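You operate a simulated robot arm through the tools that you are given. There is no shell and no other tool. Be economical: measure what you need, move in short steps, check, and stop when the job is done.

You are at the controls of a simulated robot arm. One attempt, no reset.

TASK
Tighten the yellow screw, then the blue screw, at 10 N m.
Fine: set the torque dial first, one run each with the brown driver, driver back in the brown holder.

The check looks at the end state, three seconds after you hand in, the way a careful person would. Anything else that was tipped, shoved, dropped, spilled or broken makes it a failure.

THE ROBOT
A 6-joint arm with a two-finger parallel gripper, fixed in place. Base frame: the origin is at the foot of the arm, x ahead of it, y to its left, z up; the work surface is at about z = 640. Readings come in mm, rad, newtons and seconds.
With the tool pointing down near the work surface it reaches from about 200 to 660 mm from the base axis. Its first joint turns from -1.152 to 1.152 rad. Payload 2.9 kg.
The TCP is the grasp point between the finger pads, 30 mm short of the fingertips. In the tool frame z runs along the fingers and y along their closing line. Largest opening 110 mm; finger width 20, thickness 10; the body of the gripper, 48 by 112 mm, starts 55 mm behind the TCP.
Orientation is that of the tool frame in the base frame, as a unit quaternion [w, x, y, z]. With the fingers straight down and closing along the base's y, the tool's x points along the base's -x, its y along +y and its z along -z.

THE INTERFACE
- The arm moves only by the tool apply_moves. Its argument "moves" is a list that holds one entry, the list of rows, each a list of 7 numbers: the shift along the base's x, y, z in units of 500 mm (1.0 is 500 mm), then the turn, a rotation vector about the base's x, y, z in units of 90 degrees (1.0 is 90 degrees), then the gripper command, from -1 (shut) to 1 (fully open), values between in proportion. In form: [[[tx, ty, tz, rx, ry, rz, claw], ...]]. A call has 1 to 12 rows; each row is the pose to reach, as a shift and turn from the pose commanded when the call began. A call with a number of a shift or a turn outside -1 to 1 is refused whole. Each row takes 0.2 s and may step no farther than 50 mm and 0.15 rad from the row before; otherwise, or with a gripper value out of range, the whole call is refused. Where a pose cannot be reached the arm comes as near as it can. A force on the tool above 40 N (or 10 N above the force at the start of the call, whichever is more), or a blocked arm, ends the call early, and 0.2 s more pass. Each finger travels about 108 mm/s and halts on what it meets, pressing with about 22 N; the grip force reading is that of the motor and also rises with nothing between the fingers. The clock runs only during rows and for 0.2 s after the last one: add rows that repeat a pose to give the fingers time. It gives the time, the measured TCP pose, the force on the tool (base axes), the opening and the grip force at its end, in the units of the frame above (readings bear some noise).
- Cameras (640 x 400 px; columns grow to the right, rows downward): "scene" is fixed at [75.4, 430, 1394]; the picture's right is [-0.79, -0.62, 0.00], its down [-0.30, 0.38, -0.88] and it looks along [0.54, -0.69, -0.48] (base axes); focal length 341 px, centre (320, 200). "wrist" rides on the gripper at [72, 17, -103] in the tool frame; the picture's right is [-0.23, 0.97, 0.00], its down [-0.76, -0.18, -0.62] and it looks along [-0.61, -0.14, 0.78] (tool axes); focal length 222 px, centre (320, 200).
- get_image(camera): a new picture of that camera. No time passes.
- probe_pixels(camera, pixels): there is no depth. For up to 12 entries [column, row, z] of the newest picture of that camera ("zoom" is the newest enlarged one), the place [x, y] in the base frame at which the ray of that pixel passes the height z, good to about 3 mm. No time passes.
- close_up(camera, box): a new picture of the part [left, top, right, bottom] of that camera's present view, enlarged. No time passes.
- close_job(): hands the job in; it is judged then, once.

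Keep the steps short. Do not move on a guess: measure, check each grasp and each placing, and mend mistakes. In all there are 80 turns and 46 pictures (those below and enlarged ones count). Leave the gripper open and the arm clear of the work at the hand-in unless told otherwise, and finish with a single line.

The tools are called after "Request:" as a command line: name --argument value ..., lists and objects as JSON in quotes. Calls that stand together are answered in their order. apply_moves: Moves the arm, as the interface text tells. Its arguments: {"type":"object","properties":{"moves":{"type":"array","items":{"type":"array","items":{"type":"array","items":{"type":"number"}}}}},"required":["moves"]} The other tools are called the same way: get_image (camera) takes a picture; probe_pixels (camera, pixels) gives the place at which the rays of pixels pass given heights; close_up (camera, box) takes an enlarged picture of a part of a camera's view; close_job () hands the job in.

At the start:

```text
time: 0.0
ee_pos: [326.1, -279.6, 1041.7]
tcp_rot: [0.001, 0.0, 1.0, 0.0]
wrist_force: [0.3, -1.3, -0.3]
gripper_width: 109.9
grip_force: 0.0
```

scene: 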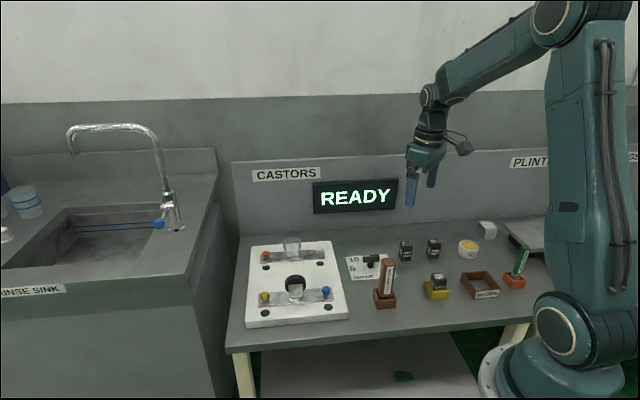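
wrist: 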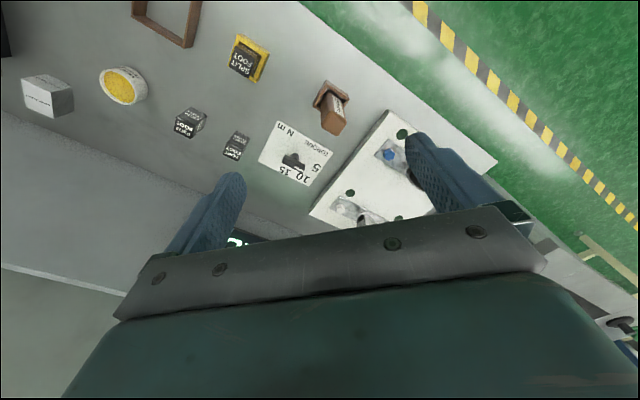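

I see a white board with screws, a torque dial card and a brown driver in a holder. I'll enlarge these areas first.

Request:
close_up --camera "scene" --box '[235, 225, 405, 331]'

Request:
close_up --camera "scene" --box '[340, 220, 540, 345]'

Request:
close_up --camera "wrist" --box '[220, 60, 480, 222]'

```text
3.76 times, centred on (320, 278) of scene
```

zoom: 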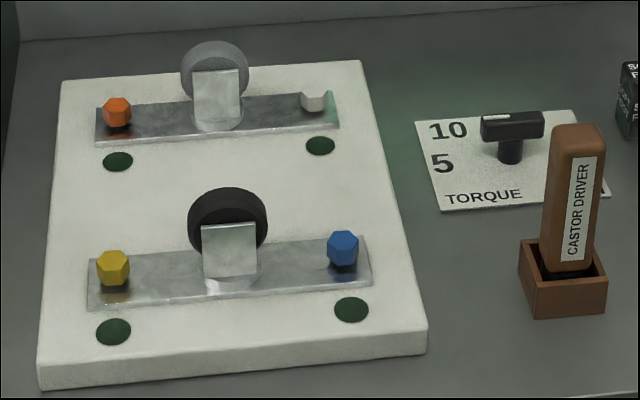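

```text
3.20 times, centred on (440, 282) of scene
```

zoom: 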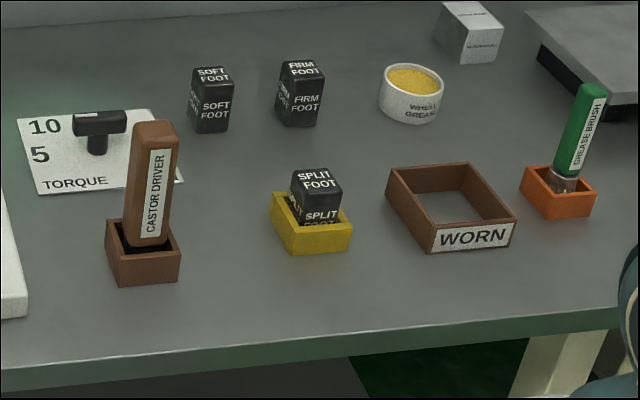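

```text
2.46 times, centred on (350, 141) of wrist
```

zoom: 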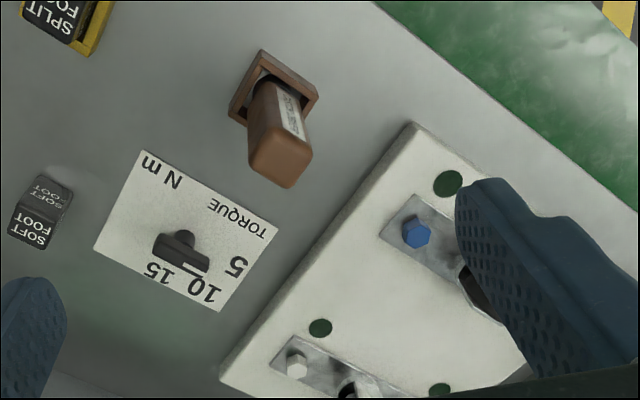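

Now I'll measure the positions of the dial, driver, holder and blue screw in the last zoom picture. I'll also take points from the scene picture.

Request:
probe_pixels --camera "zoom" --pixels '[[140, 152, 641], [278, 228, 641], [220, 310, 641], [95, 245, 641], [181, 236, 680], [181, 250, 680], [281, 168, 720], [281, 168, 760], [262, 50, 660], [318, 95, 660], [230, 115, 660], [415, 232, 680]]'

Request:
probe_pixels --camera "scene" --pixels '[[247, 325, 641], [347, 319, 641], [388, 262, 740], [388, 262, 760], [385, 309, 641], [373, 266, 645], [265, 297, 680], [326, 292, 680], [378, 306, 641], [396, 306, 641], [265, 257, 680], [376, 258, 680]]'

```text
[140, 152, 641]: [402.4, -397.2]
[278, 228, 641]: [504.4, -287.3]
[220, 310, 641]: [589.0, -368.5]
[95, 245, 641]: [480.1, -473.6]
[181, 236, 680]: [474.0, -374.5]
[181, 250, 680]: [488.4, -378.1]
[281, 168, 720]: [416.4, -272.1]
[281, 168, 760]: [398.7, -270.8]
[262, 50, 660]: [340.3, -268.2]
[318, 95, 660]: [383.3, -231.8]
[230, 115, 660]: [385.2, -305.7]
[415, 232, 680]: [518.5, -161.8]
```

```text
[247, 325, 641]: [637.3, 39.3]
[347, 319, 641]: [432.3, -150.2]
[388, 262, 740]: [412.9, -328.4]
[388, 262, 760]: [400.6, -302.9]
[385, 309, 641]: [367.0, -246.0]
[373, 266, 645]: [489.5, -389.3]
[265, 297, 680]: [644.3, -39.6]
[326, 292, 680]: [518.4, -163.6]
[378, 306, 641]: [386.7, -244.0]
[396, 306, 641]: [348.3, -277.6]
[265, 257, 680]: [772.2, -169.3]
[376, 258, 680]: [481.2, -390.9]
```

The driver top is near (387,-270,785) and the dial near (483,-383). The fixtures are turned by about 45°. I'll lower the arm a little, well above everything, to view the dial and driver more closely.

Request:
apply_moves --moves '[[[-0.03, -0.03, -0.07, 0, 0, 0, 1], [-0.06, -0.07, -0.14, 0, 0, 0, 1], [-0.09, -0.1, -0.2, 0, 0, 0, 1], [-0.09, -0.104, -0.26, 0, 0, 0, 1]]]'

Request:
get_image --camera "wrist"

```text
time: 1.0
ee_pos: [281.8, -332.2, 911.2]
tcp_rot: [0.0, 0.0, 1.0, 0.0]
wrist_force: [-0.6, 0.0, -0.5]
gripper_width: 110.1
grip_force: 0.0
```

```text
40 pictures are left
```

wrist: 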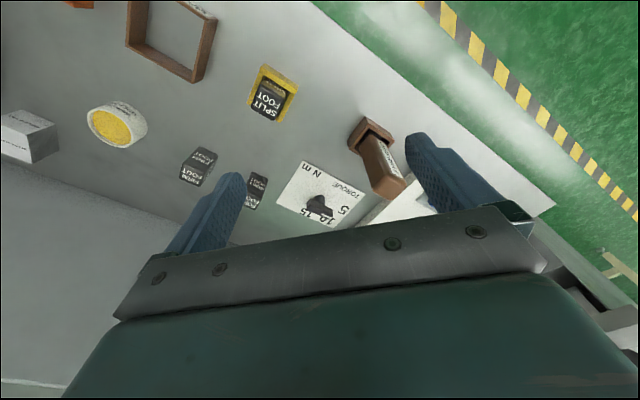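

The dial is at about (320,205) and the driver at (378,160). I'll enlarge that part.

Request:
close_up --camera "wrist" --box '[264, 130, 424, 230]'

Request:
close_up --camera "scene" --box '[340, 245, 404, 285]'

```text
4.00 times, centred on (344, 180) of wrist
```

zoom: 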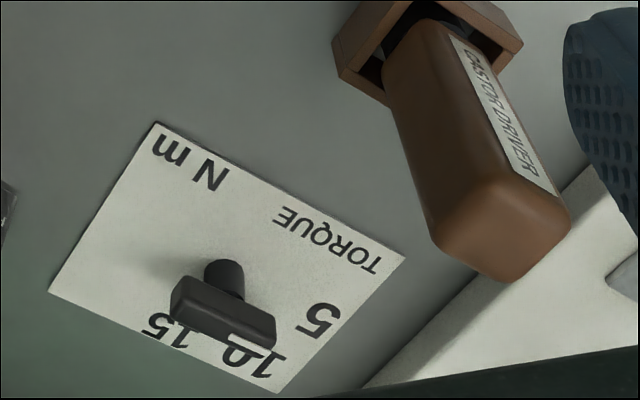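

```text
10.00 times, centred on (372, 265) of scene
```

zoom: 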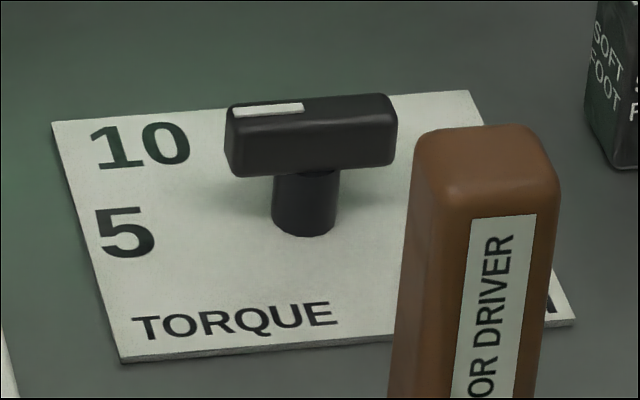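

I'll measure the angles of the numbers and the bar around the knob axis.

Request:
probe_pixels --camera "wrist" --pixels '[[306, 212, 643], [326.5, 219, 643], [343.5, 210, 643], [320.5, 197, 643], [308, 208, 690], [331, 216, 690], [375, 191, 785], [393, 200, 785], [405.5, 183, 785], [388, 173, 785]]'

Request:
probe_pixels --camera "zoom" --pixels '[[140, 145, 643], [125, 232, 643], [305, 228, 643], [228, 172, 680], [396, 162, 680], [230, 110, 690], [394, 97, 690], [232, 112, 690], [303, 106, 690], [52, 122, 643], [122, 361, 643], [575, 322, 643]]'

```text
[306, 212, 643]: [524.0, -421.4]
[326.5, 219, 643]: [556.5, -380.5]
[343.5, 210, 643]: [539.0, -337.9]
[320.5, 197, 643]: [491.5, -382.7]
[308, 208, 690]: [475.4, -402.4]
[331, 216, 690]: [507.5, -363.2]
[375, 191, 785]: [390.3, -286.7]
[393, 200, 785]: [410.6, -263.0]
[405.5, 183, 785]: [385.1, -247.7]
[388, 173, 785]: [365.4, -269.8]
```

```text
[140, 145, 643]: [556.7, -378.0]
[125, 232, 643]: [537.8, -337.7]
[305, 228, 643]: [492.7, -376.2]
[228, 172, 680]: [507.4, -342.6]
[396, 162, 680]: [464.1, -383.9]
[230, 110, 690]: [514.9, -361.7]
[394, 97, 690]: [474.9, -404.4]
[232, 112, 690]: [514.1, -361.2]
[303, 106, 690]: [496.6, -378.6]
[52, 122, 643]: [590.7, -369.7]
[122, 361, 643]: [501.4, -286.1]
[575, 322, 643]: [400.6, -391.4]
```

The numbers lie about the knob axis (492,-382): the "5" at about 43°, the "10" at about 2°. The white mark points at about 46°, so the dial is now at 5 and needs a turn of about -44°. I'll go above the knob with the closing line across the bar.

Request:
apply_moves --moves '[[[0.07, -0.0166, -0.02, 0, 0, 0.085, 0.1], [0.14, -0.0332, -0.06, 0, 0, 0.17, 0.1], [0.21, -0.05, -0.1, 0, 0, 0.255, 0.1], [0.28, -0.0664, -0.14, 0, 0, 0.34, 0.1], [0.35, -0.083, -0.18, 0, 0, 0.425, 0.1], [0.4205, -0.0996, -0.222, 0, 0, 0.511, 0.1], [0.4205, -0.0996, -0.222, 0, 0, 0.511, 0.1]]]'

Request:
get_image --camera "wrist"

Request:
get_image --camera "scene"

```text
time: 2.6
ee_pos: [491.8, -380.0, 798.6]
tcp_rot: [0.0, -0.392, 0.92, 0.0]
wrist_force: [-0.1, -0.5, 0.0]
gripper_width: 60.5
grip_force: 0.0
```

```text
37 pictures are left
```

wrist: 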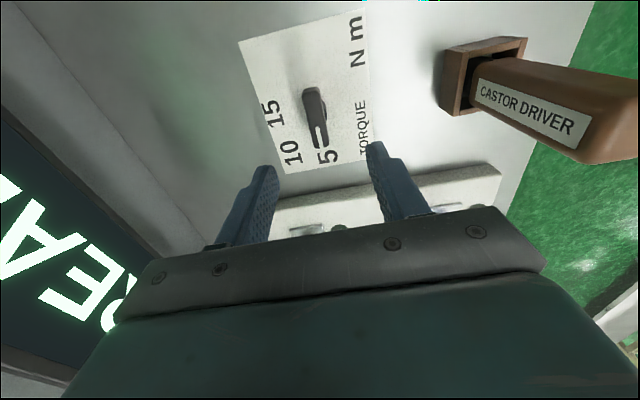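

```text
36 pictures are left
```

scene: 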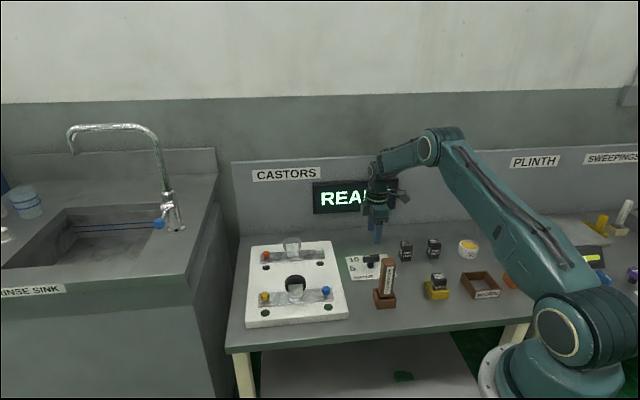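

The mark points at the 5. I'll measure the bar and the numbers again from here.

Request:
close_up --camera "wrist" --box '[240, 70, 400, 170]'

Request:
probe_pixels --camera "wrist" --pixels '[[272, 113, 643], [291, 152, 643], [328, 156, 643], [311, 89, 690], [322, 146, 690], [303, 92, 690], [318, 88, 690], [532, 75, 785], [637, 75, 785], [637, 155, 785], [575, 162, 785]]'

```text
4.00 times, centred on (320, 120) of wrist
```

zoom: 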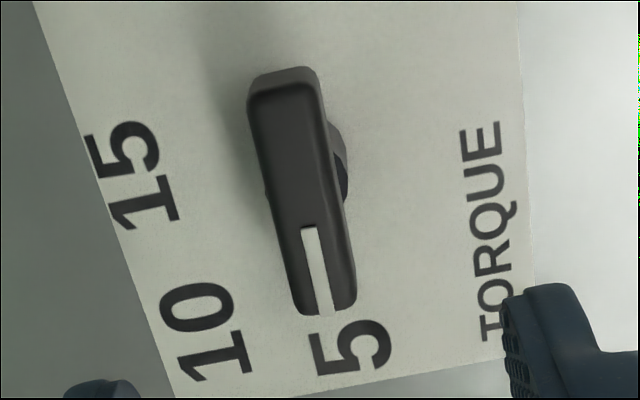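

```text
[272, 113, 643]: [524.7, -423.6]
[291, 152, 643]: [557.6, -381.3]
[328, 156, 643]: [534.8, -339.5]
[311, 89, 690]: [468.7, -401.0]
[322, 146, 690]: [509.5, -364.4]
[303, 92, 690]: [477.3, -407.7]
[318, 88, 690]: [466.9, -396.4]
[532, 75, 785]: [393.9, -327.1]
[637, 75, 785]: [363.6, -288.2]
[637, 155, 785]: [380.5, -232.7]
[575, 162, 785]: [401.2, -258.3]
```

The bar centre is about (491,-383) at about 44°. I'll descend to z 684 with fingertips at 654, stopping on any force.

Request:
apply_moves --moves '[[[0, -0.004, -0.08, 0, 0, 0, 0.1], [0, -0.004, -0.16, 0, 0, 0, 0.1], [0, -0.004, -0.2, 0, 0, 0, 0.1], [0, -0.004, -0.229, 0, 0, 0, 0.1]]]'

Request:
get_image --camera "wrist"

Request:
close_up --camera "scene" --box '[332, 200, 428, 260]'

```text
time: 3.6
ee_pos: [492.2, -380.9, 685.2]
tcp_rot: [0.0, -0.391, 0.92, 0.0]
wrist_force: [-0.2, 0.4, 0.0]
gripper_width: 60.2
grip_force: 0.1
```

```text
34 pictures are left
```

wrist: 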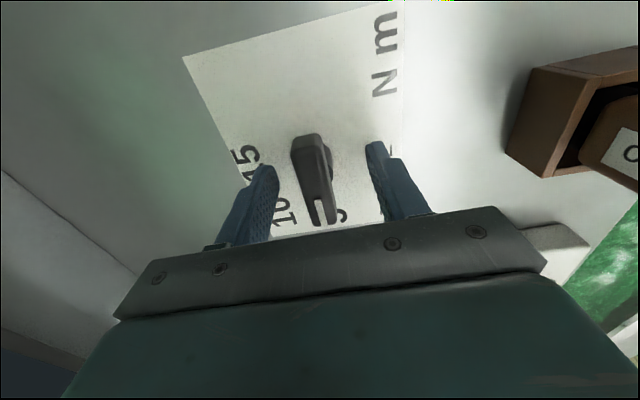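

```text
6.67 times, centred on (380, 230) of scene
```

zoom: 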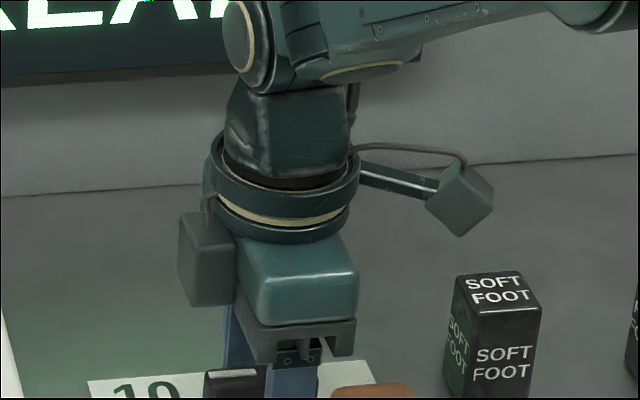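

The bar is between the fingers, roughly centred. I'll close on it.

Request:
apply_moves --moves '[[[0, 0, 0, 0, 0, 0, -0.4], [0, 0, 0, 0, 0, 0, -0.7], [0, 0, 0, 0, 0, 0, -1], [0, 0, 0, 0, 0, 0, -1]]]'

Request:
get_image --camera "wrist"

```text
time: 4.6
ee_pos: [494.4, -382.4, 685.7]
tcp_rot: [0.002, -0.39, 0.921, -0.003]
wrist_force: [21.8, -18.1, -12.4]
gripper_width: 16.9
grip_force: 45.2
```

```text
32 pictures are left
```

wrist: 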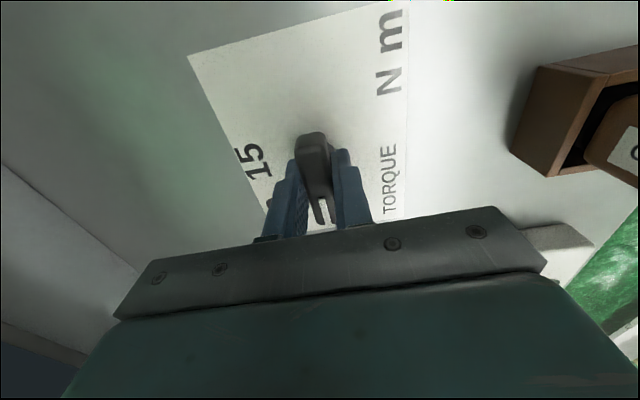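

The grip is at 16.9 mm and a side load of about 28 N shows I'm off centre towards -x, +y. I'll shift a little to relieve it.

Request:
apply_moves --moves '[[[0.003, -0.0025, 0, 0, 0, 0, -1], [0.006, -0.005, 0, 0, 0, 0, -1], [0.006, -0.005, 0, 0, 0, 0, -1]]]'

```text
time: 5.4
ee_pos: [494.0, -382.7, 685.5]
tcp_rot: [-0.001, -0.391, 0.92, 0.003]
wrist_force: [-10.3, 20.7, 32.2]
gripper_width: 17.0
grip_force: 45.1
```

Request:
apply_moves --moves '[[[-0.002, 0.0026, 0, 0, 0, 0, -1], [-0.002, 0.0026, 0, 0, 0, 0, -1]]]'

```text
time: 6.0
ee_pos: [495.3, -381.8, 686.6]
tcp_rot: [0.0, -0.392, 0.92, -0.001]
wrist_force: [0.7, 16.9, 23.7]
gripper_width: 16.7
grip_force: 45.3
```

The side load is small now. I'll turn the dial by -22° first, relieving the leftover load slightly.

Request:
apply_moves --moves '[[[0, 0.002, 0.002, 0, 0, -0.06, -1], [0, 0.002, 0.002, 0, 0, -0.12, -1], [0, 0.002, 0.002, 0, 0, -0.18, -1], [0, 0.002, 0.002, 0, 0, -0.245, -1]]]'

Request:
close_up --camera "scene" --box '[332, 230, 412, 280]'

```text
time: 7.0
ee_pos: [494.5, -381.5, 686.4]
tcp_rot: [0.0, -0.207, 0.978, 0.0]
wrist_force: [2.4, 4.3, 8.0]
gripper_width: 16.9
grip_force: 45.3
```

```text
8.00 times, centred on (372, 255) of scene
```

zoom: 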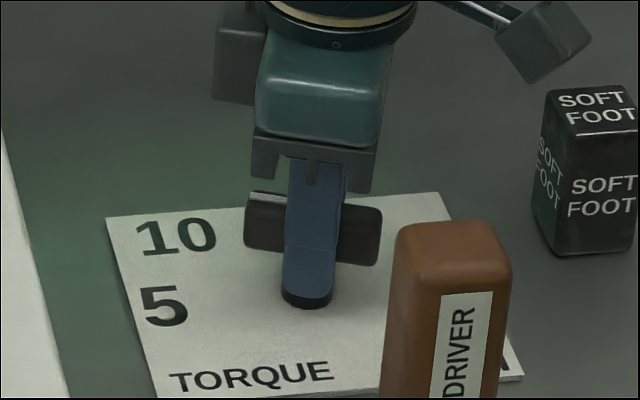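

It turns smoothly. I'll continue to about 1°, where the 10 is.

Request:
apply_moves --moves '[[[0, 0, 0, 0, 0, -0.065, -1], [0, 0, 0, 0, 0, -0.13, -1], [0, 0, 0, 0, 0, -0.195, -1], [0, 0, 0, 0, 0, -0.255, -1], [0, 0, 0, 0, 0, -0.255, -1]]]'

Request:
get_image --camera "wrist"

```text
time: 8.2
ee_pos: [494.5, -382.1, 685.1]
tcp_rot: [0.0, -0.009, 1.0, 0.0]
wrist_force: [2.4, 12.3, 13.5]
gripper_width: 16.7
grip_force: 45.1
```

```text
30 pictures are left
```

wrist: 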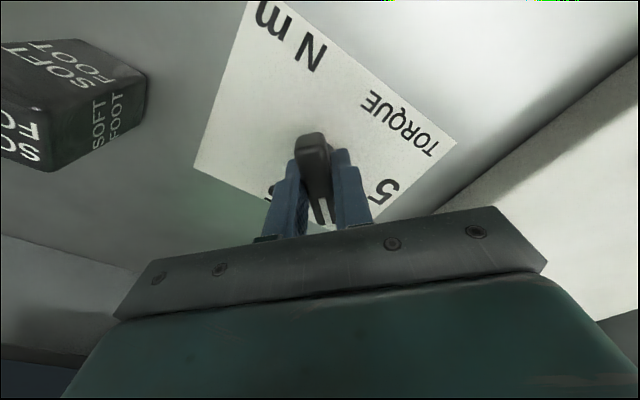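

Yaw is now about 1°. I'll open to 60 mm, go straight up, and look at the dial.

Request:
apply_moves --moves '[[[0, 0, 0, 0, 0, 0, -0.5], [0, 0, 0, 0, 0, 0, 0.1], [0, 0, 0, 0, 0, 0, 0.1], [0, 0, 0.08, 0, 0, 0, 0.1], [0, 0, 0.16, 0, 0, 0, 0.1], [0, 0, 0.24, 0, 0, 0, 0.1], [0, 0, 0.32, 0, 0, 0, 0.1], [-0.06, 0, 0.4, 0, 0, 0, 0.1], [-0.14, 0, 0.4, 0, 0, 0, 0.1]]]'

Request:
close_up --camera "wrist" --box '[240, 70, 400, 170]'

Request:
get_image --camera "scene"

```text
time: 10.2
ee_pos: [426.1, -383.4, 884.7]
tcp_rot: [0.0, -0.008, 1.0, 0.0]
wrist_force: [0.7, 0.9, -0.3]
gripper_width: 60.5
grip_force: 0.2
```

```text
4.00 times, centred on (320, 120) of wrist
```

zoom: 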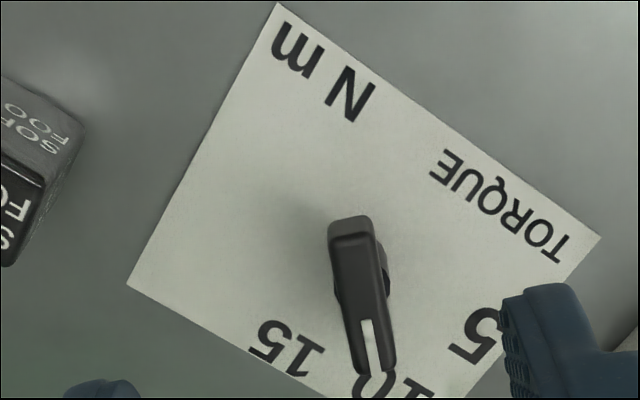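

```text
28 pictures are left
```

scene: 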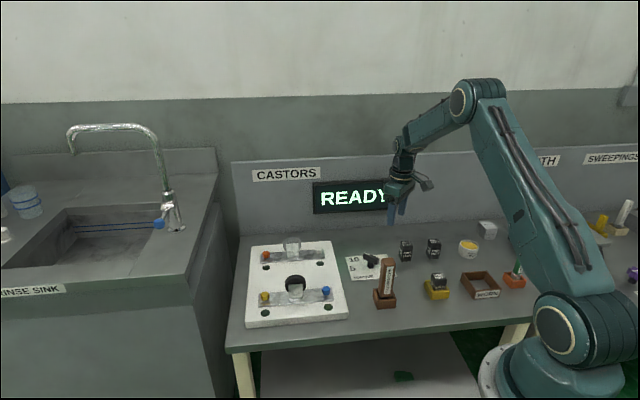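

I'll check the dial angle by measuring the mark and the bar.

Request:
probe_pixels --camera "zoom" --pixels '[[366, 322, 690], [376, 370, 690], [352, 228, 690], [378, 372, 690], [287, 343, 643], [393, 386, 643], [477, 336, 643]]'

Request:
close_up --camera "scene" --box '[332, 240, 412, 290]'

```text
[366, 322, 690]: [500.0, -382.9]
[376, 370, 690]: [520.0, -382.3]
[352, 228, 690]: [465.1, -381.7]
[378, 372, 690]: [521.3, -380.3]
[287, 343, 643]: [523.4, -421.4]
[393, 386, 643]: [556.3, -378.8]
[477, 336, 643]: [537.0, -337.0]
```

```text
8.00 times, centred on (372, 265) of scene
```

zoom: 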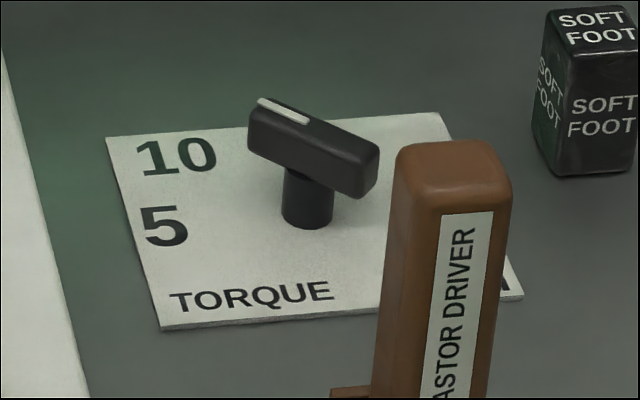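

The bar points at 1–2° straight at the 10, so the dial is set. Next I'll turn to yaw 45° and step back, so the wrist camera looks at the driver.

Request:
apply_moves --moves '[[[-0.046, 0.005, 0, 0, 0, 0.08, 0.3], [-0.092, 0.01, 0, 0, 0, 0.16, 0.5], [-0.138, 0.015, 0, 0, 0, 0.24, 0.6], [-0.184, 0.02, 0, 0, 0, 0.32, 0.6], [-0.23, 0.025, 0, 0, 0, 0.4, 0.6], [-0.276, 0.03, 0, 0, 0, 0.495, 0.6]]]'

Request:
get_image --camera "wrist"

```text
time: 11.6
ee_pos: [285.3, -365.6, 886.6]
tcp_rot: [0.0, -0.388, 0.922, -0.001]
wrist_force: [-0.8, 0.2, 0.3]
gripper_width: 88.1
grip_force: 0.1
```

```text
26 pictures are left
```

wrist: 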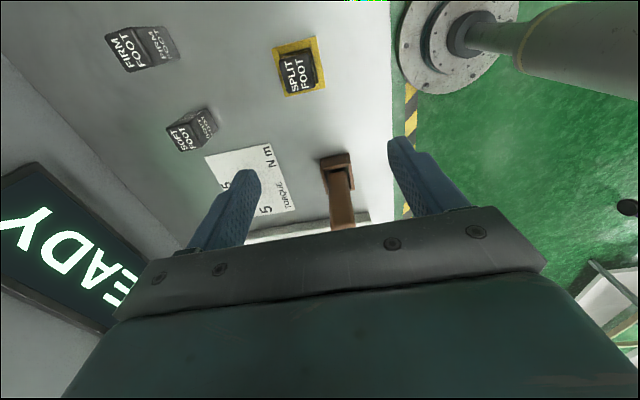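

Request:
close_up --camera "wrist" --box '[280, 145, 408, 225]'

Request:
close_up --camera "scene" --box '[340, 250, 436, 310]'

```text
5.00 times, centred on (344, 185) of wrist
```

zoom: 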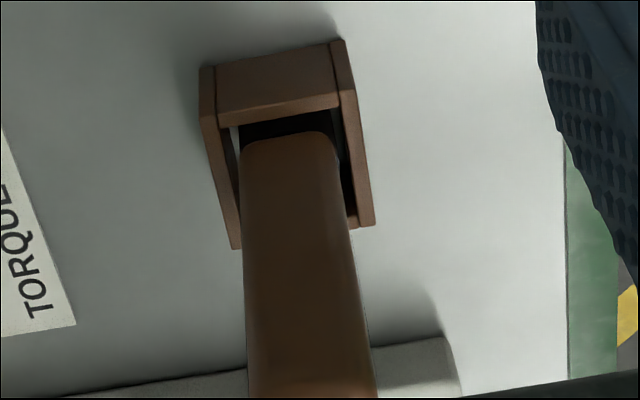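

```text
6.67 times, centred on (388, 280) of scene
```

zoom: 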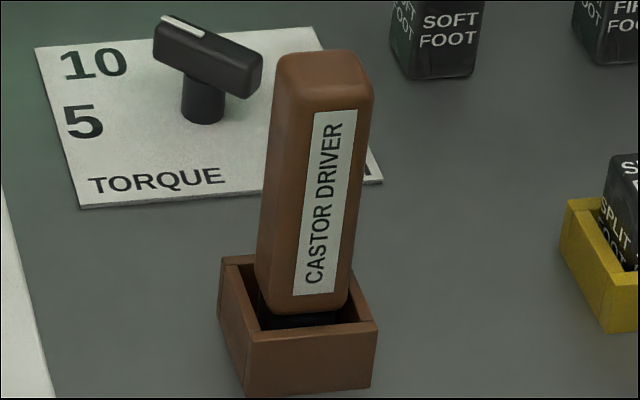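

Request:
probe_pixels --camera "zoom" --pixels '[[246, 397, 640], [371, 387, 640], [222, 258, 675], [243, 338, 675], [377, 325, 675], [275, 72, 785], [372, 92, 785], [290, 85, 785], [258, 300, 670], [348, 303, 670]]'

Request:
probe_pixels --camera "wrist" --pixels '[[320, 168, 675], [351, 162.6, 675], [354.6, 189.4, 675], [326.6, 194.6, 675], [328.5, 176, 675], [347, 175, 675], [320.5, 158.5, 640], [348, 153, 640]]'

```text
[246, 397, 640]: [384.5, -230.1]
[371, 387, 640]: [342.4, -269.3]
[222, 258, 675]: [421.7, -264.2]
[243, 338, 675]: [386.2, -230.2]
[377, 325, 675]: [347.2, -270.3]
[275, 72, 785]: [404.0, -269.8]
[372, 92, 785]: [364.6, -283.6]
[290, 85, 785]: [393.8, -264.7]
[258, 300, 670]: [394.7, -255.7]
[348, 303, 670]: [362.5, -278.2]
```

```text
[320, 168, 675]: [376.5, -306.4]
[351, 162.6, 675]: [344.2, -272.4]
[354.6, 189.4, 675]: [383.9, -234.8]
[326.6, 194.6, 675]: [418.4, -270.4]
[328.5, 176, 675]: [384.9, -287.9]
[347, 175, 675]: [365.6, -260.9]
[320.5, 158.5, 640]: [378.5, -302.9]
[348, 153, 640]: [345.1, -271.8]
```

The holder centre is about (382,-269), turned by about 44°. The driver is upright with its centre near (384,-268) and top at about 787. I'll move over it with the fingertips at about 830.

Request:
apply_moves --moves '[[[0.05, 0.05, 0, 0, 0, -0.01, 0.6], [0.1, 0.1, 0, 0, 0, -0.01, 0.6], [0.15, 0.15, -0.02, 0, 0, -0.01, 0.6], [0.196, 0.194, -0.053, 0, 0, -0.01, 0.6], [0.196, 0.194, -0.053, 0, 0, -0.01, 0.6]]]'

Request:
get_image --camera "wrist"

Request:
close_up --camera "scene" --box '[324, 210, 452, 290]'

```text
time: 12.8
ee_pos: [386.5, -271.9, 857.3]
tcp_rot: [0.0, -0.38, 0.925, 0.001]
wrist_force: [-0.2, -0.3, -0.2]
gripper_width: 88.0
grip_force: 0.0
```

```text
23 pictures are left
```

wrist: 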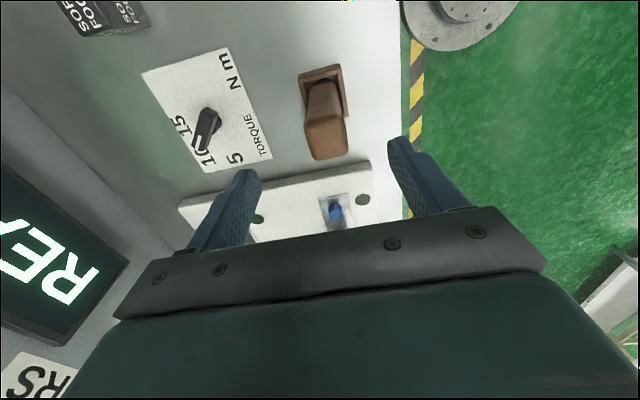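

```text
5.00 times, centred on (388, 250) of scene
```

zoom: 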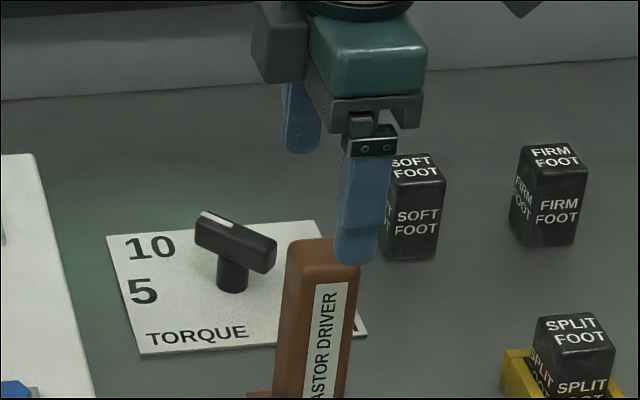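

Request:
close_up --camera "wrist" --box '[270, 50, 398, 130]'

Request:
close_up --camera "wrist" --box '[262, 95, 390, 175]'

```text
5.00 times, centred on (334, 90) of wrist
```

zoom: 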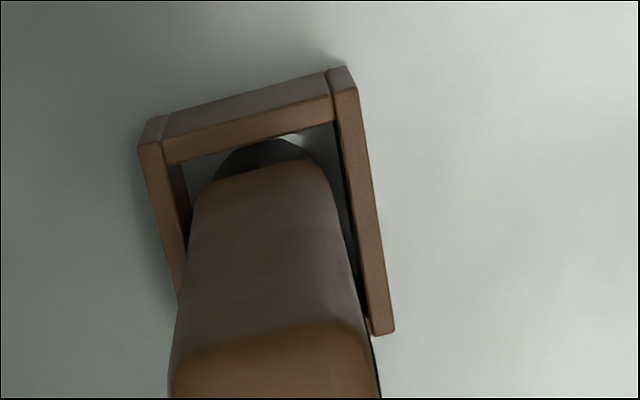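

```text
5.00 times, centred on (326, 135) of wrist
```

zoom: 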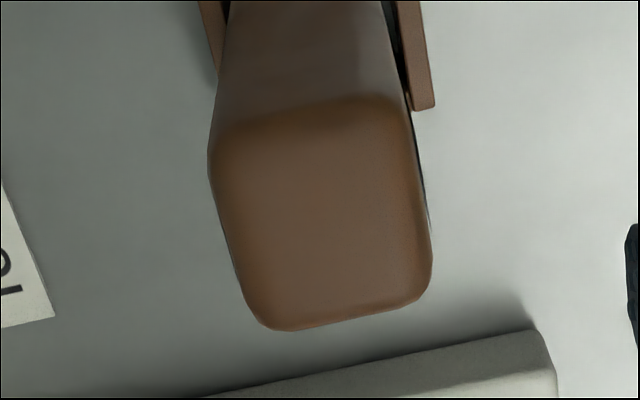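

Request:
probe_pixels --camera "zoom" --pixels '[[213, 145, 783], [405, 100, 783], [432, 290, 783], [252, 328, 783], [325, 215, 783]]'

```text
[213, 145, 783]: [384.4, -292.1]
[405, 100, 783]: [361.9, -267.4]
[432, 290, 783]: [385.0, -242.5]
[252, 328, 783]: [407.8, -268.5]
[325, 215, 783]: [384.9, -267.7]
```

The driver centre is (384.8,-267.6), 34 mm square, yaw about 45°. I'll correct by (-2,+4) and descend to z 755.

Request:
apply_moves --moves '[[[-0.0034, 0.0086, 0, 0, 0, 0.005, 0.6], [-0.0034, 0.0086, -0.07, 0, 0, 0.005, 0.6], [-0.0034, 0.0086, -0.14, 0, 0, 0.005, 0.6], [-0.0034, 0.0086, -0.204, 0, 0, 0.005, 0.6], [-0.0034, 0.0086, -0.204, 0, 0, 0.005, 0.6]]]'

Request:
get_image --camera "wrist"

```text
time: 14.0
ee_pos: [383.8, -269.3, 759.2]
tcp_rot: [0.0, -0.383, 0.924, 0.0]
wrist_force: [0.7, 0.2, -0.4]
gripper_width: 87.9
grip_force: 0.1
```

```text
19 pictures are left
```

wrist: 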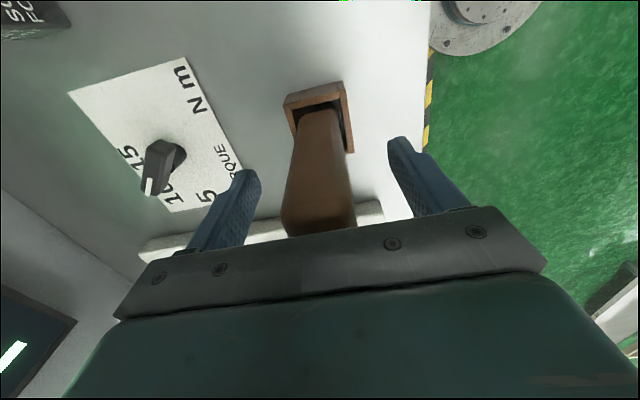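

The driver is centred between the fingers. I'll close.

Request:
apply_moves --moves '[[[0, 0, 0, 0, 0, 0, 0.2], [0, 0, 0, 0, 0, 0, -0.1], [0, 0, 0, 0, 0, 0, -0.3], [0, 0, 0, 0, 0, 0, -0.6], [0, 0, 0, 0, 0, 0, -1], [0, 0, 0, 0, 0, 0, -1]]]'

```text
time: 15.4
ee_pos: [383.4, -268.8, 759.3]
tcp_rot: [0.0, -0.384, 0.923, -0.001]
wrist_force: [-1.3, 1.6, 2.9]
gripper_width: 31.9
grip_force: 21.5
```

Gripped at 31.9 mm with almost no side load. The seated TCP is (383.5,-269,759.2), which I'll use for the return. I'll lift straight up by 90 mm and check.

Request:
apply_moves --moves '[[[0, 0, 0.04, 0, 0, 0, -1], [0, 0, 0.08, 0, 0, 0, -1], [0, 0, 0.13, 0, 0, 0, -1], [0, 0, 0.18, 0, 0, 0, -1], [0, 0, 0.18, 0, 0, 0, -1]]]'

Request:
get_image --camera "scene"

Request:
close_up --camera "scene" --box '[325, 180, 453, 320]'

```text
time: 16.6
ee_pos: [381.3, -266.0, 848.4]
tcp_rot: [0.0, -0.383, 0.924, 0.0]
wrist_force: [-0.1, 0.1, -4.2]
gripper_width: 31.8
grip_force: 21.7
```

```text
18 pictures are left
```

scene: 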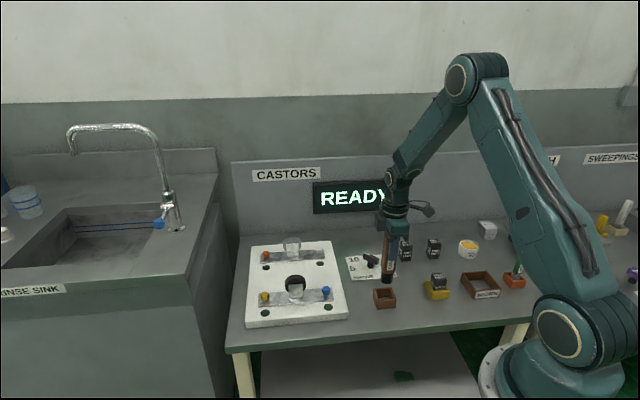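

```text
2.86 times, centred on (389, 250) of scene
```

zoom: 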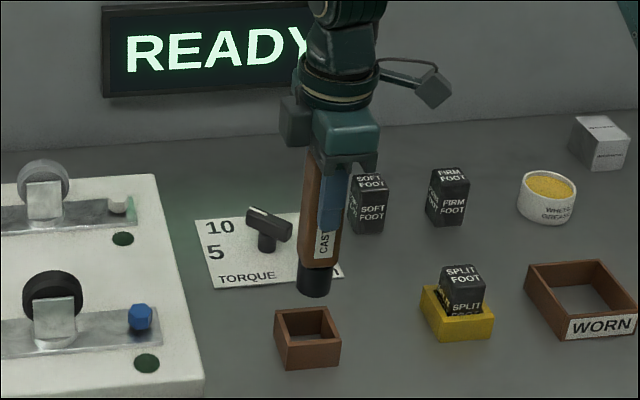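

The driver is lifted cleanly and a black socket tip is visible. Now I'll measure the screws closely from both cameras.

Request:
close_up --camera "scene" --box '[244, 260, 356, 330]'

Request:
get_image --camera "wrist"

Request:
probe_pixels --camera "scene" --pixels '[[387.3, 283.6, 730], [387.3, 283.6, 740], [387.3, 283.6, 720]]'

```text
5.71 times, centred on (300, 295) of scene
```

zoom: 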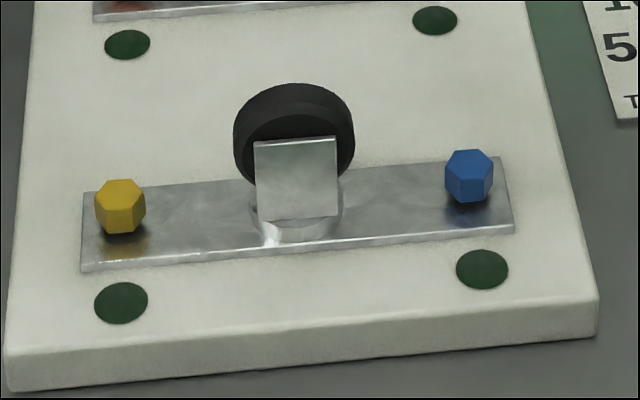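

```text
15 pictures are left
```

wrist: 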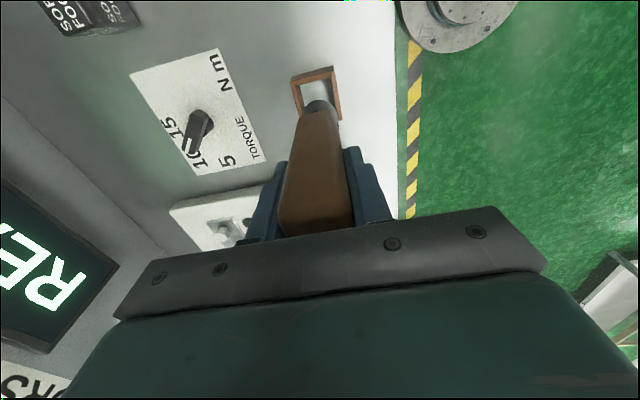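

```text
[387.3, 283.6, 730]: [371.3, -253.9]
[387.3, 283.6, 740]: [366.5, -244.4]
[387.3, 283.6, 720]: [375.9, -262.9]
```

The scene view gives the tip about 118–121 mm below the TCP. I'll measure the screws at head height, then step sideways and up so the wrist camera can see the screws past the driver.

Request:
probe_pixels --camera "zoom" --pixels '[[121, 206, 680], [469, 176, 680], [124, 190, 687], [471, 158, 687], [85, 270, 660], [513, 232, 660], [295, 90, 700], [295, 90, 720]]'

Request:
apply_moves --moves '[[[0, 0.06, 0.04, 0, 0, 0, -1], [-0.02, 0.12, 0.08, 0, 0, 0, -1], [-0.04, 0.182, 0.104, 0, 0, 0, -1], [-0.04, 0.182, 0.104, 0, 0, 0, -1]]]'

Request:
get_image --camera "wrist"

```text
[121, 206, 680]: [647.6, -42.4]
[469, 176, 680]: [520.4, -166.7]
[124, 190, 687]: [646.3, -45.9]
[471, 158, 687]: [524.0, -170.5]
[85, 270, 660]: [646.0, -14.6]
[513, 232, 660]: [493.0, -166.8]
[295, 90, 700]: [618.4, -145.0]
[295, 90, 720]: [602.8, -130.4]
```

```text
time: 17.6
ee_pos: [364.6, -173.9, 897.3]
tcp_rot: [0.0, -0.384, 0.923, 0.0]
wrist_force: [0.1, -0.1, -3.6]
gripper_width: 31.8
grip_force: 22.4
```

```text
14 pictures are left
```

wrist: 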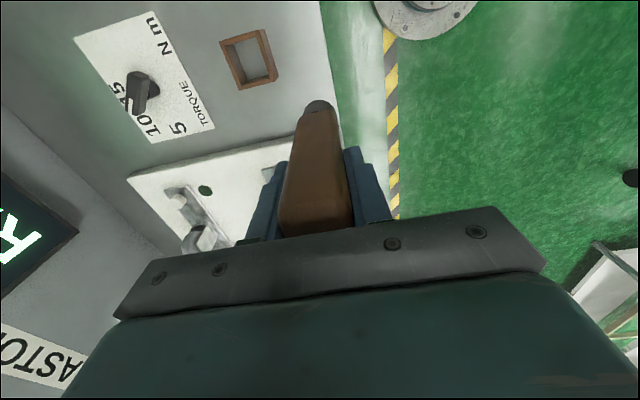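

The blue screw is hidden behind the left finger. I'll move further sideways.

Request:
apply_moves --moves '[[[-0.04, 0.05, 0.02, 0, 0, 0, -1], [-0.09, 0.1, 0.045, 0, 0, 0, -1], [-0.11, 0.13, 0.045, 0, 0, 0, -1], [-0.11, 0.13, 0.045, 0, 0, 0, -1]]]'

Request:
close_up --camera "wrist" --box '[150, 135, 278, 215]'

```text
time: 18.6
ee_pos: [311.0, -110.1, 920.0]
tcp_rot: [0.0, -0.383, 0.924, 0.0]
wrist_force: [0.6, -0.1, -3.4]
gripper_width: 31.9
grip_force: 21.9
```

```text
5.00 times, centred on (214, 175) of wrist
```

zoom: 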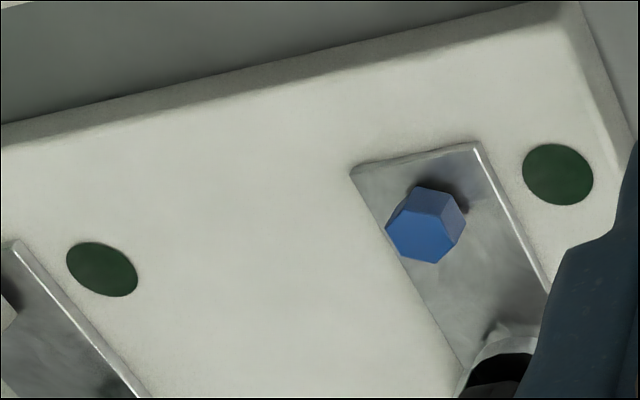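

Request:
probe_pixels --camera "zoom" --pixels '[[422, 237, 680], [422, 237, 687], [422, 237, 694], [422, 237, 700], [442, 190, 665], [467, 225, 665]]'

Request:
probe_pixels --camera "scene" --pixels '[[326.4, 288.2, 680], [326.4, 288.2, 687], [326.4, 288.2, 694], [326.4, 288.2, 700], [265.8, 293.2, 687], [265.8, 293.2, 694], [265.8, 293.2, 700]]'

```text
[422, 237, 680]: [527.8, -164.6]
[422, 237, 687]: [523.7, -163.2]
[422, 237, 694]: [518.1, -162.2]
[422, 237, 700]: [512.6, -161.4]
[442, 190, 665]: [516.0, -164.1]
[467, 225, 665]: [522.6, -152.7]
```

```text
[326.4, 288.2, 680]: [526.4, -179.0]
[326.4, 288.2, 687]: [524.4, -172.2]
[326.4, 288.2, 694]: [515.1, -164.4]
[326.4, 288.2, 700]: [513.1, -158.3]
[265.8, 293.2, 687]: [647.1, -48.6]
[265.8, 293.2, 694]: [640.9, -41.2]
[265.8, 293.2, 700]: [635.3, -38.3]
```

Both views agree at z about 695: blue top (516.5,-163), yellow about (640.5,-40.5). I'll move by the blue-to-yellow offset, so the yellow screw should appear at the same pixel.

Request:
apply_moves --moves '[[[0.062, 0.0615, 0, 0, 0, 0, -1], [0.124, 0.123, 0, 0, 0, 0, -1], [0.186, 0.1845, 0, 0, 0, 0, -1], [0.248, 0.246, 0, 0, 0, 0, -1], [0.248, 0.246, 0, 0, 0, 0, -1]]]'

Request:
close_up --camera "wrist" --box '[150, 135, 278, 215]'

```text
time: 19.8
ee_pos: [430.5, 16.2, 922.6]
tcp_rot: [0.0, -0.384, 0.923, 0.0]
wrist_force: [-0.7, -0.2, -3.6]
gripper_width: 31.8
grip_force: 22.4
```

```text
5.00 times, centred on (214, 175) of wrist
```

zoom: 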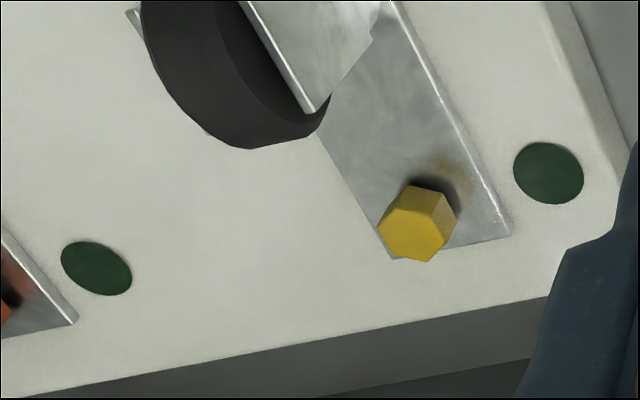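

Request:
probe_pixels --camera "zoom" --pixels '[[414, 236, 687], [414, 236, 695], [414, 236, 700], [225, 145, 700]]'

```text
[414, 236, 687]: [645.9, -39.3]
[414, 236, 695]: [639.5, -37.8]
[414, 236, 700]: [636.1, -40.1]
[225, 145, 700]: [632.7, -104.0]
```

Yellow's top is at (640,-39.5,695). I'll carry the driver over it with the tip about 45 mm above.

Request:
apply_moves --moves '[[[0.084, -0.023, -0.01, 0, 0, 0, -1], [0.168, -0.046, -0.02, 0, 0, 0, -1], [0.252, -0.069, -0.04, 0, 0, 0, -1], [0.336, -0.092, -0.06, 0, 0, 0, -1], [0.417, -0.1134, -0.1, 0, 0, 0, -1], [0.417, -0.1134, -0.13, 0, 0, 0, -1], [0.417, -0.1134, -0.13, 0, 0, 0, -1]]]'

Request:
close_up --camera "scene" --box '[220, 235, 332, 305]'

```text
time: 21.4
ee_pos: [639.7, -44.1, 858.6]
tcp_rot: [-0.001, -0.384, 0.924, 0.0]
wrist_force: [-0.4, 0.8, -4.3]
gripper_width: 31.8
grip_force: 22.0
```

```text
5.71 times, centred on (276, 270) of scene
```

zoom: 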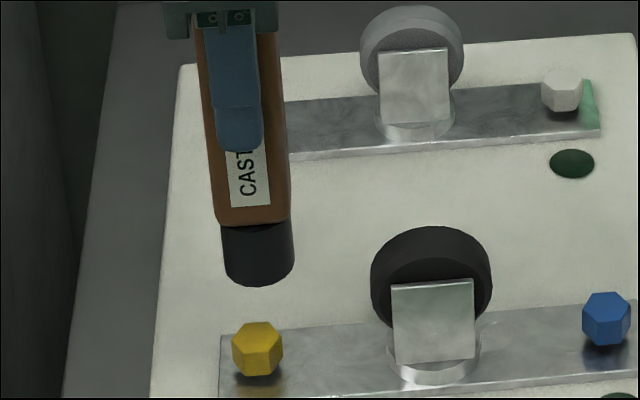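

Request:
probe_pixels --camera "zoom" --pixels '[[260, 266, 736], [260, 266, 740], [260, 266, 744], [259, 333, 695]]'

```text
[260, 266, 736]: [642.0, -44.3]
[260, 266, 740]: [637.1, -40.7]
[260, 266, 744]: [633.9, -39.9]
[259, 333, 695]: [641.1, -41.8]
```

The tip is about 3 mm off to the right. I'll shift (+1.5,+3) and lower by 28 mm, which keeps the tip about 15 mm above the head, then check.

Request:
apply_moves --moves '[[[0.003, 0.006, -0.02, 0, 0, 0, -1], [0.003, 0.006, -0.04, 0, 0, 0, -1], [0.003, 0.006, -0.056, 0, 0, 0, -1], [0.003, 0.006, -0.056, 0, 0, 0, -1]]]'

Request:
close_up --camera "scene" --box '[236, 260, 300, 300]'

```text
time: 22.4
ee_pos: [641.4, -40.6, 829.1]
tcp_rot: [0.0, -0.383, 0.924, 0.001]
wrist_force: [0.3, 0.0, -4.9]
gripper_width: 32.1
grip_force: 22.2
```

```text
10.00 times, centred on (268, 280) of scene
```

zoom: 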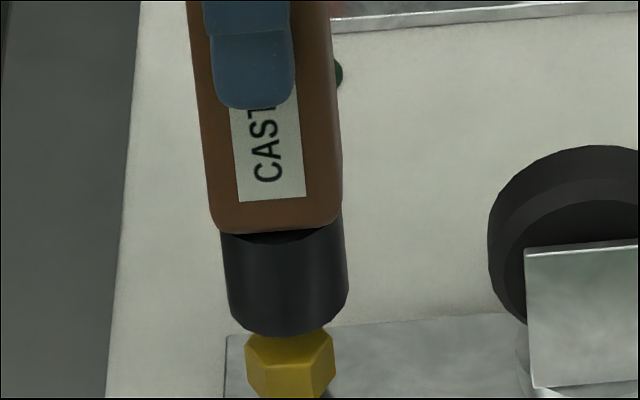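

Nearly aligned, about 1.5 mm to the right. I'll make a small correction, then lower slowly by 14 mm and watch the force.

Request:
apply_moves --moves '[[[0.0016, 0.0016, 0, 0, 0, 0, -1], [0.0016, 0.0016, -0.006, 0, 0, 0, -1], [0.0016, 0.0016, -0.012, 0, 0, 0, -1], [0.0016, 0.0016, -0.018, 0, 0, 0, -1], [0.0016, 0.0016, -0.024, 0, 0, 0, -1], [0.0016, 0.0016, -0.028, 0, 0, 0, -1], [0.0016, 0.0016, -0.028, 0, 0, 0, -1]]]'

Request:
get_image --camera "scene"

```text
time: 24.0
ee_pos: [642.5, -40.4, 815.7]
tcp_rot: [0.0, -0.383, 0.924, 0.0]
wrist_force: [-0.7, -0.4, 1.7]
gripper_width: 31.8
grip_force: 22.3
```

```text
9 pictures are left
```

scene: 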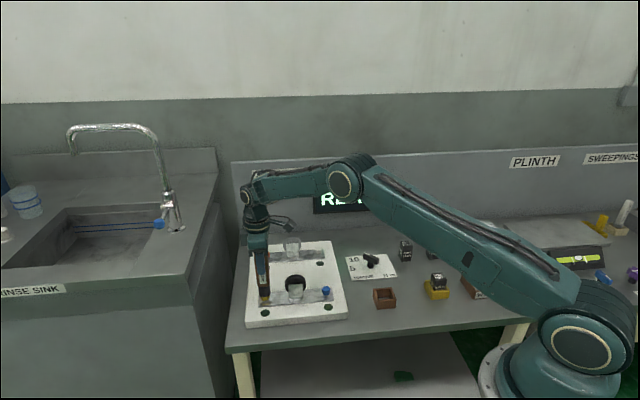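

Contact has begun: the force went from -4.6 to +1.7 N. I'll press down 3 mm further in small steps, hold, then read the display.

Request:
apply_moves --moves '[[[0, 0, -0.002, 0, 0, 0, -1], [0, 0, -0.004, 0, 0, 0, -1], [0, 0, -0.006, 0, 0, 0, -1], [0, 0, -0.006, 0, 0, 0, -1]]]'

Request:
close_up --camera "scene" --box '[230, 170, 422, 290]'

```text
time: 25.0
ee_pos: [643.3, -40.2, 813.6]
tcp_rot: [0.003, -0.384, 0.923, 0.0]
wrist_force: [0.0, 1.7, 20.2]
gripper_width: 31.9
grip_force: 22.4
```

```text
3.33 times, centred on (326, 230) of scene
```

zoom: 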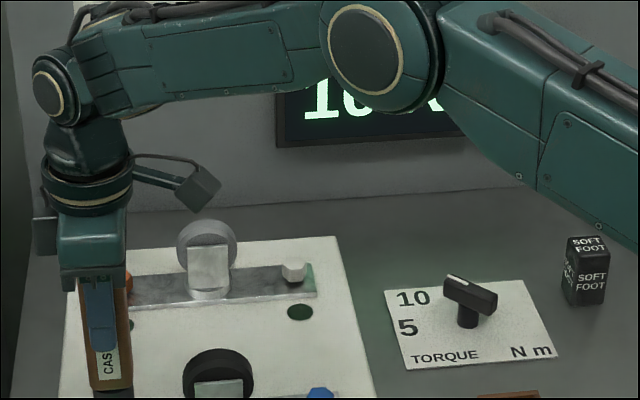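

The display shows "10 …", so the run on yellow has happened. I'll lift straight off, carry the driver over the wheel at height, and stop above blue.

Request:
apply_moves --moves '[[[0, 0, 0.01, 0, 0, 0, -1], [0, 0, 0.05, 0, 0, 0, -1], [0, 0, 0.11, 0, 0, 0, -1], [0, 0, 0.18, 0, 0, 0, -1], [-0.06, -0.06, 0.18, 0, 0, 0, -1], [-0.12, -0.12, 0.18, 0, 0, 0, -1], [-0.18, -0.18, 0.18, 0, 0, 0, -1], [-0.249, -0.2455, 0.18, 0, 0, 0, -1], [-0.249, -0.2455, 0.13, 0, 0, 0, -1], [-0.249, -0.2455, 0.094, 0, 0, 0, -1], [-0.249, -0.2455, 0.094, 0, 0, 0, -1]]]'

Request:
close_up --camera "scene" --box '[236, 180, 412, 310]'

```text
time: 27.4
ee_pos: [518.7, -162.7, 859.7]
tcp_rot: [0.0, -0.383, 0.924, 0.001]
wrist_force: [0.9, -0.2, -3.2]
gripper_width: 31.9
grip_force: 21.9
```

```text
3.08 times, centred on (324, 245) of scene
```

zoom: 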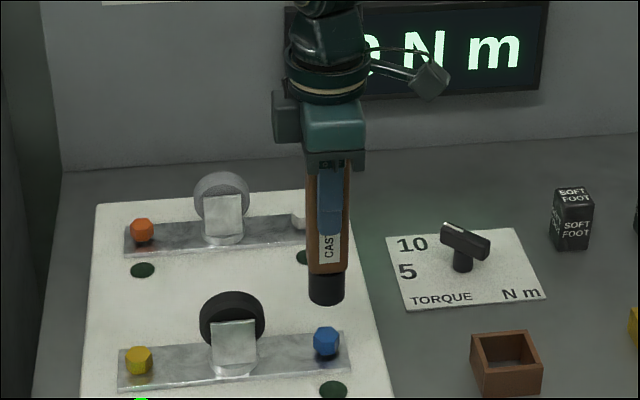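

The display reads "10 N m" and yellow sits lower. The tip at (326,293) lines up over blue at (326,335). I'll lower by 30 mm and check once more.

Request:
apply_moves --moves '[[[0, 0, -0.03, 0, 0, 0, -1], [0, 0, -0.05, 0, 0, 0, -1], [0, 0, -0.06, 0, 0, 0, -1], [0, 0, -0.06, 0, 0, 0, -1]]]'

Request:
close_up --camera "scene" --box '[294, 260, 358, 300]'

```text
time: 28.4
ee_pos: [519.0, -165.4, 828.8]
tcp_rot: [0.0, -0.383, 0.924, 0.001]
wrist_force: [0.0, 0.0, -3.8]
gripper_width: 32.0
grip_force: 22.7
```

```text
10.00 times, centred on (326, 280) of scene
```

zoom: 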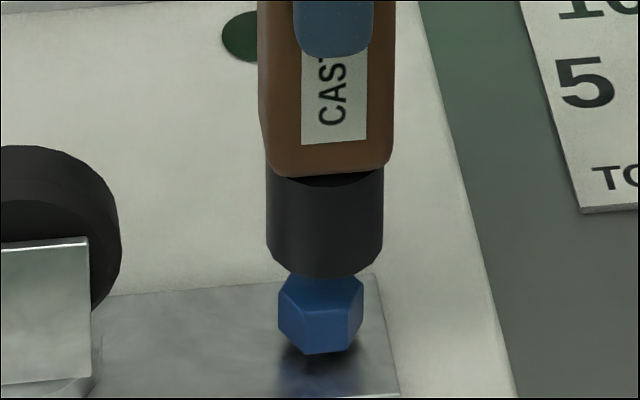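

Aligned within about 1 mm. I'll make a tiny correction and lower slowly to contact.

Request:
apply_moves --moves '[[[0.0012, 0.0016, 0, 0, 0, 0, -1], [0.0012, 0.0016, -0.006, 0, 0, 0, -1], [0.0012, 0.0016, -0.012, 0, 0, 0, -1], [0.0012, 0.0016, -0.018, 0, 0, 0, -1], [0.0012, 0.0016, -0.024, 0, 0, 0, -1], [0.0012, 0.0016, -0.028, 0, 0, 0, -1], [0.0012, 0.0016, -0.028, 0, 0, 0, -1]]]'

```text
time: 30.0
ee_pos: [518.2, -162.4, 813.7]
tcp_rot: [0.0, -0.383, 0.924, 0.001]
wrist_force: [-0.1, 1.3, -4.0]
gripper_width: 32.1
grip_force: 22.3
```

There's no contact yet, so I'll continue in 1 mm steps.

Request:
apply_moves --moves '[[[0, 0, -0.002, 0, 0, 0, -1], [0, 0, -0.004, 0, 0, 0, -1], [0, 0, -0.006, 0, 0, 0, -1], [0, 0, -0.006, 0, 0, 0, -1]]]'

```text
time: 31.0
ee_pos: [519.0, -162.5, 813.1]
tcp_rot: [0.001, -0.385, 0.923, -0.001]
wrist_force: [-2.6, 4.3, 20.1]
gripper_width: 31.6
grip_force: 21.9
```

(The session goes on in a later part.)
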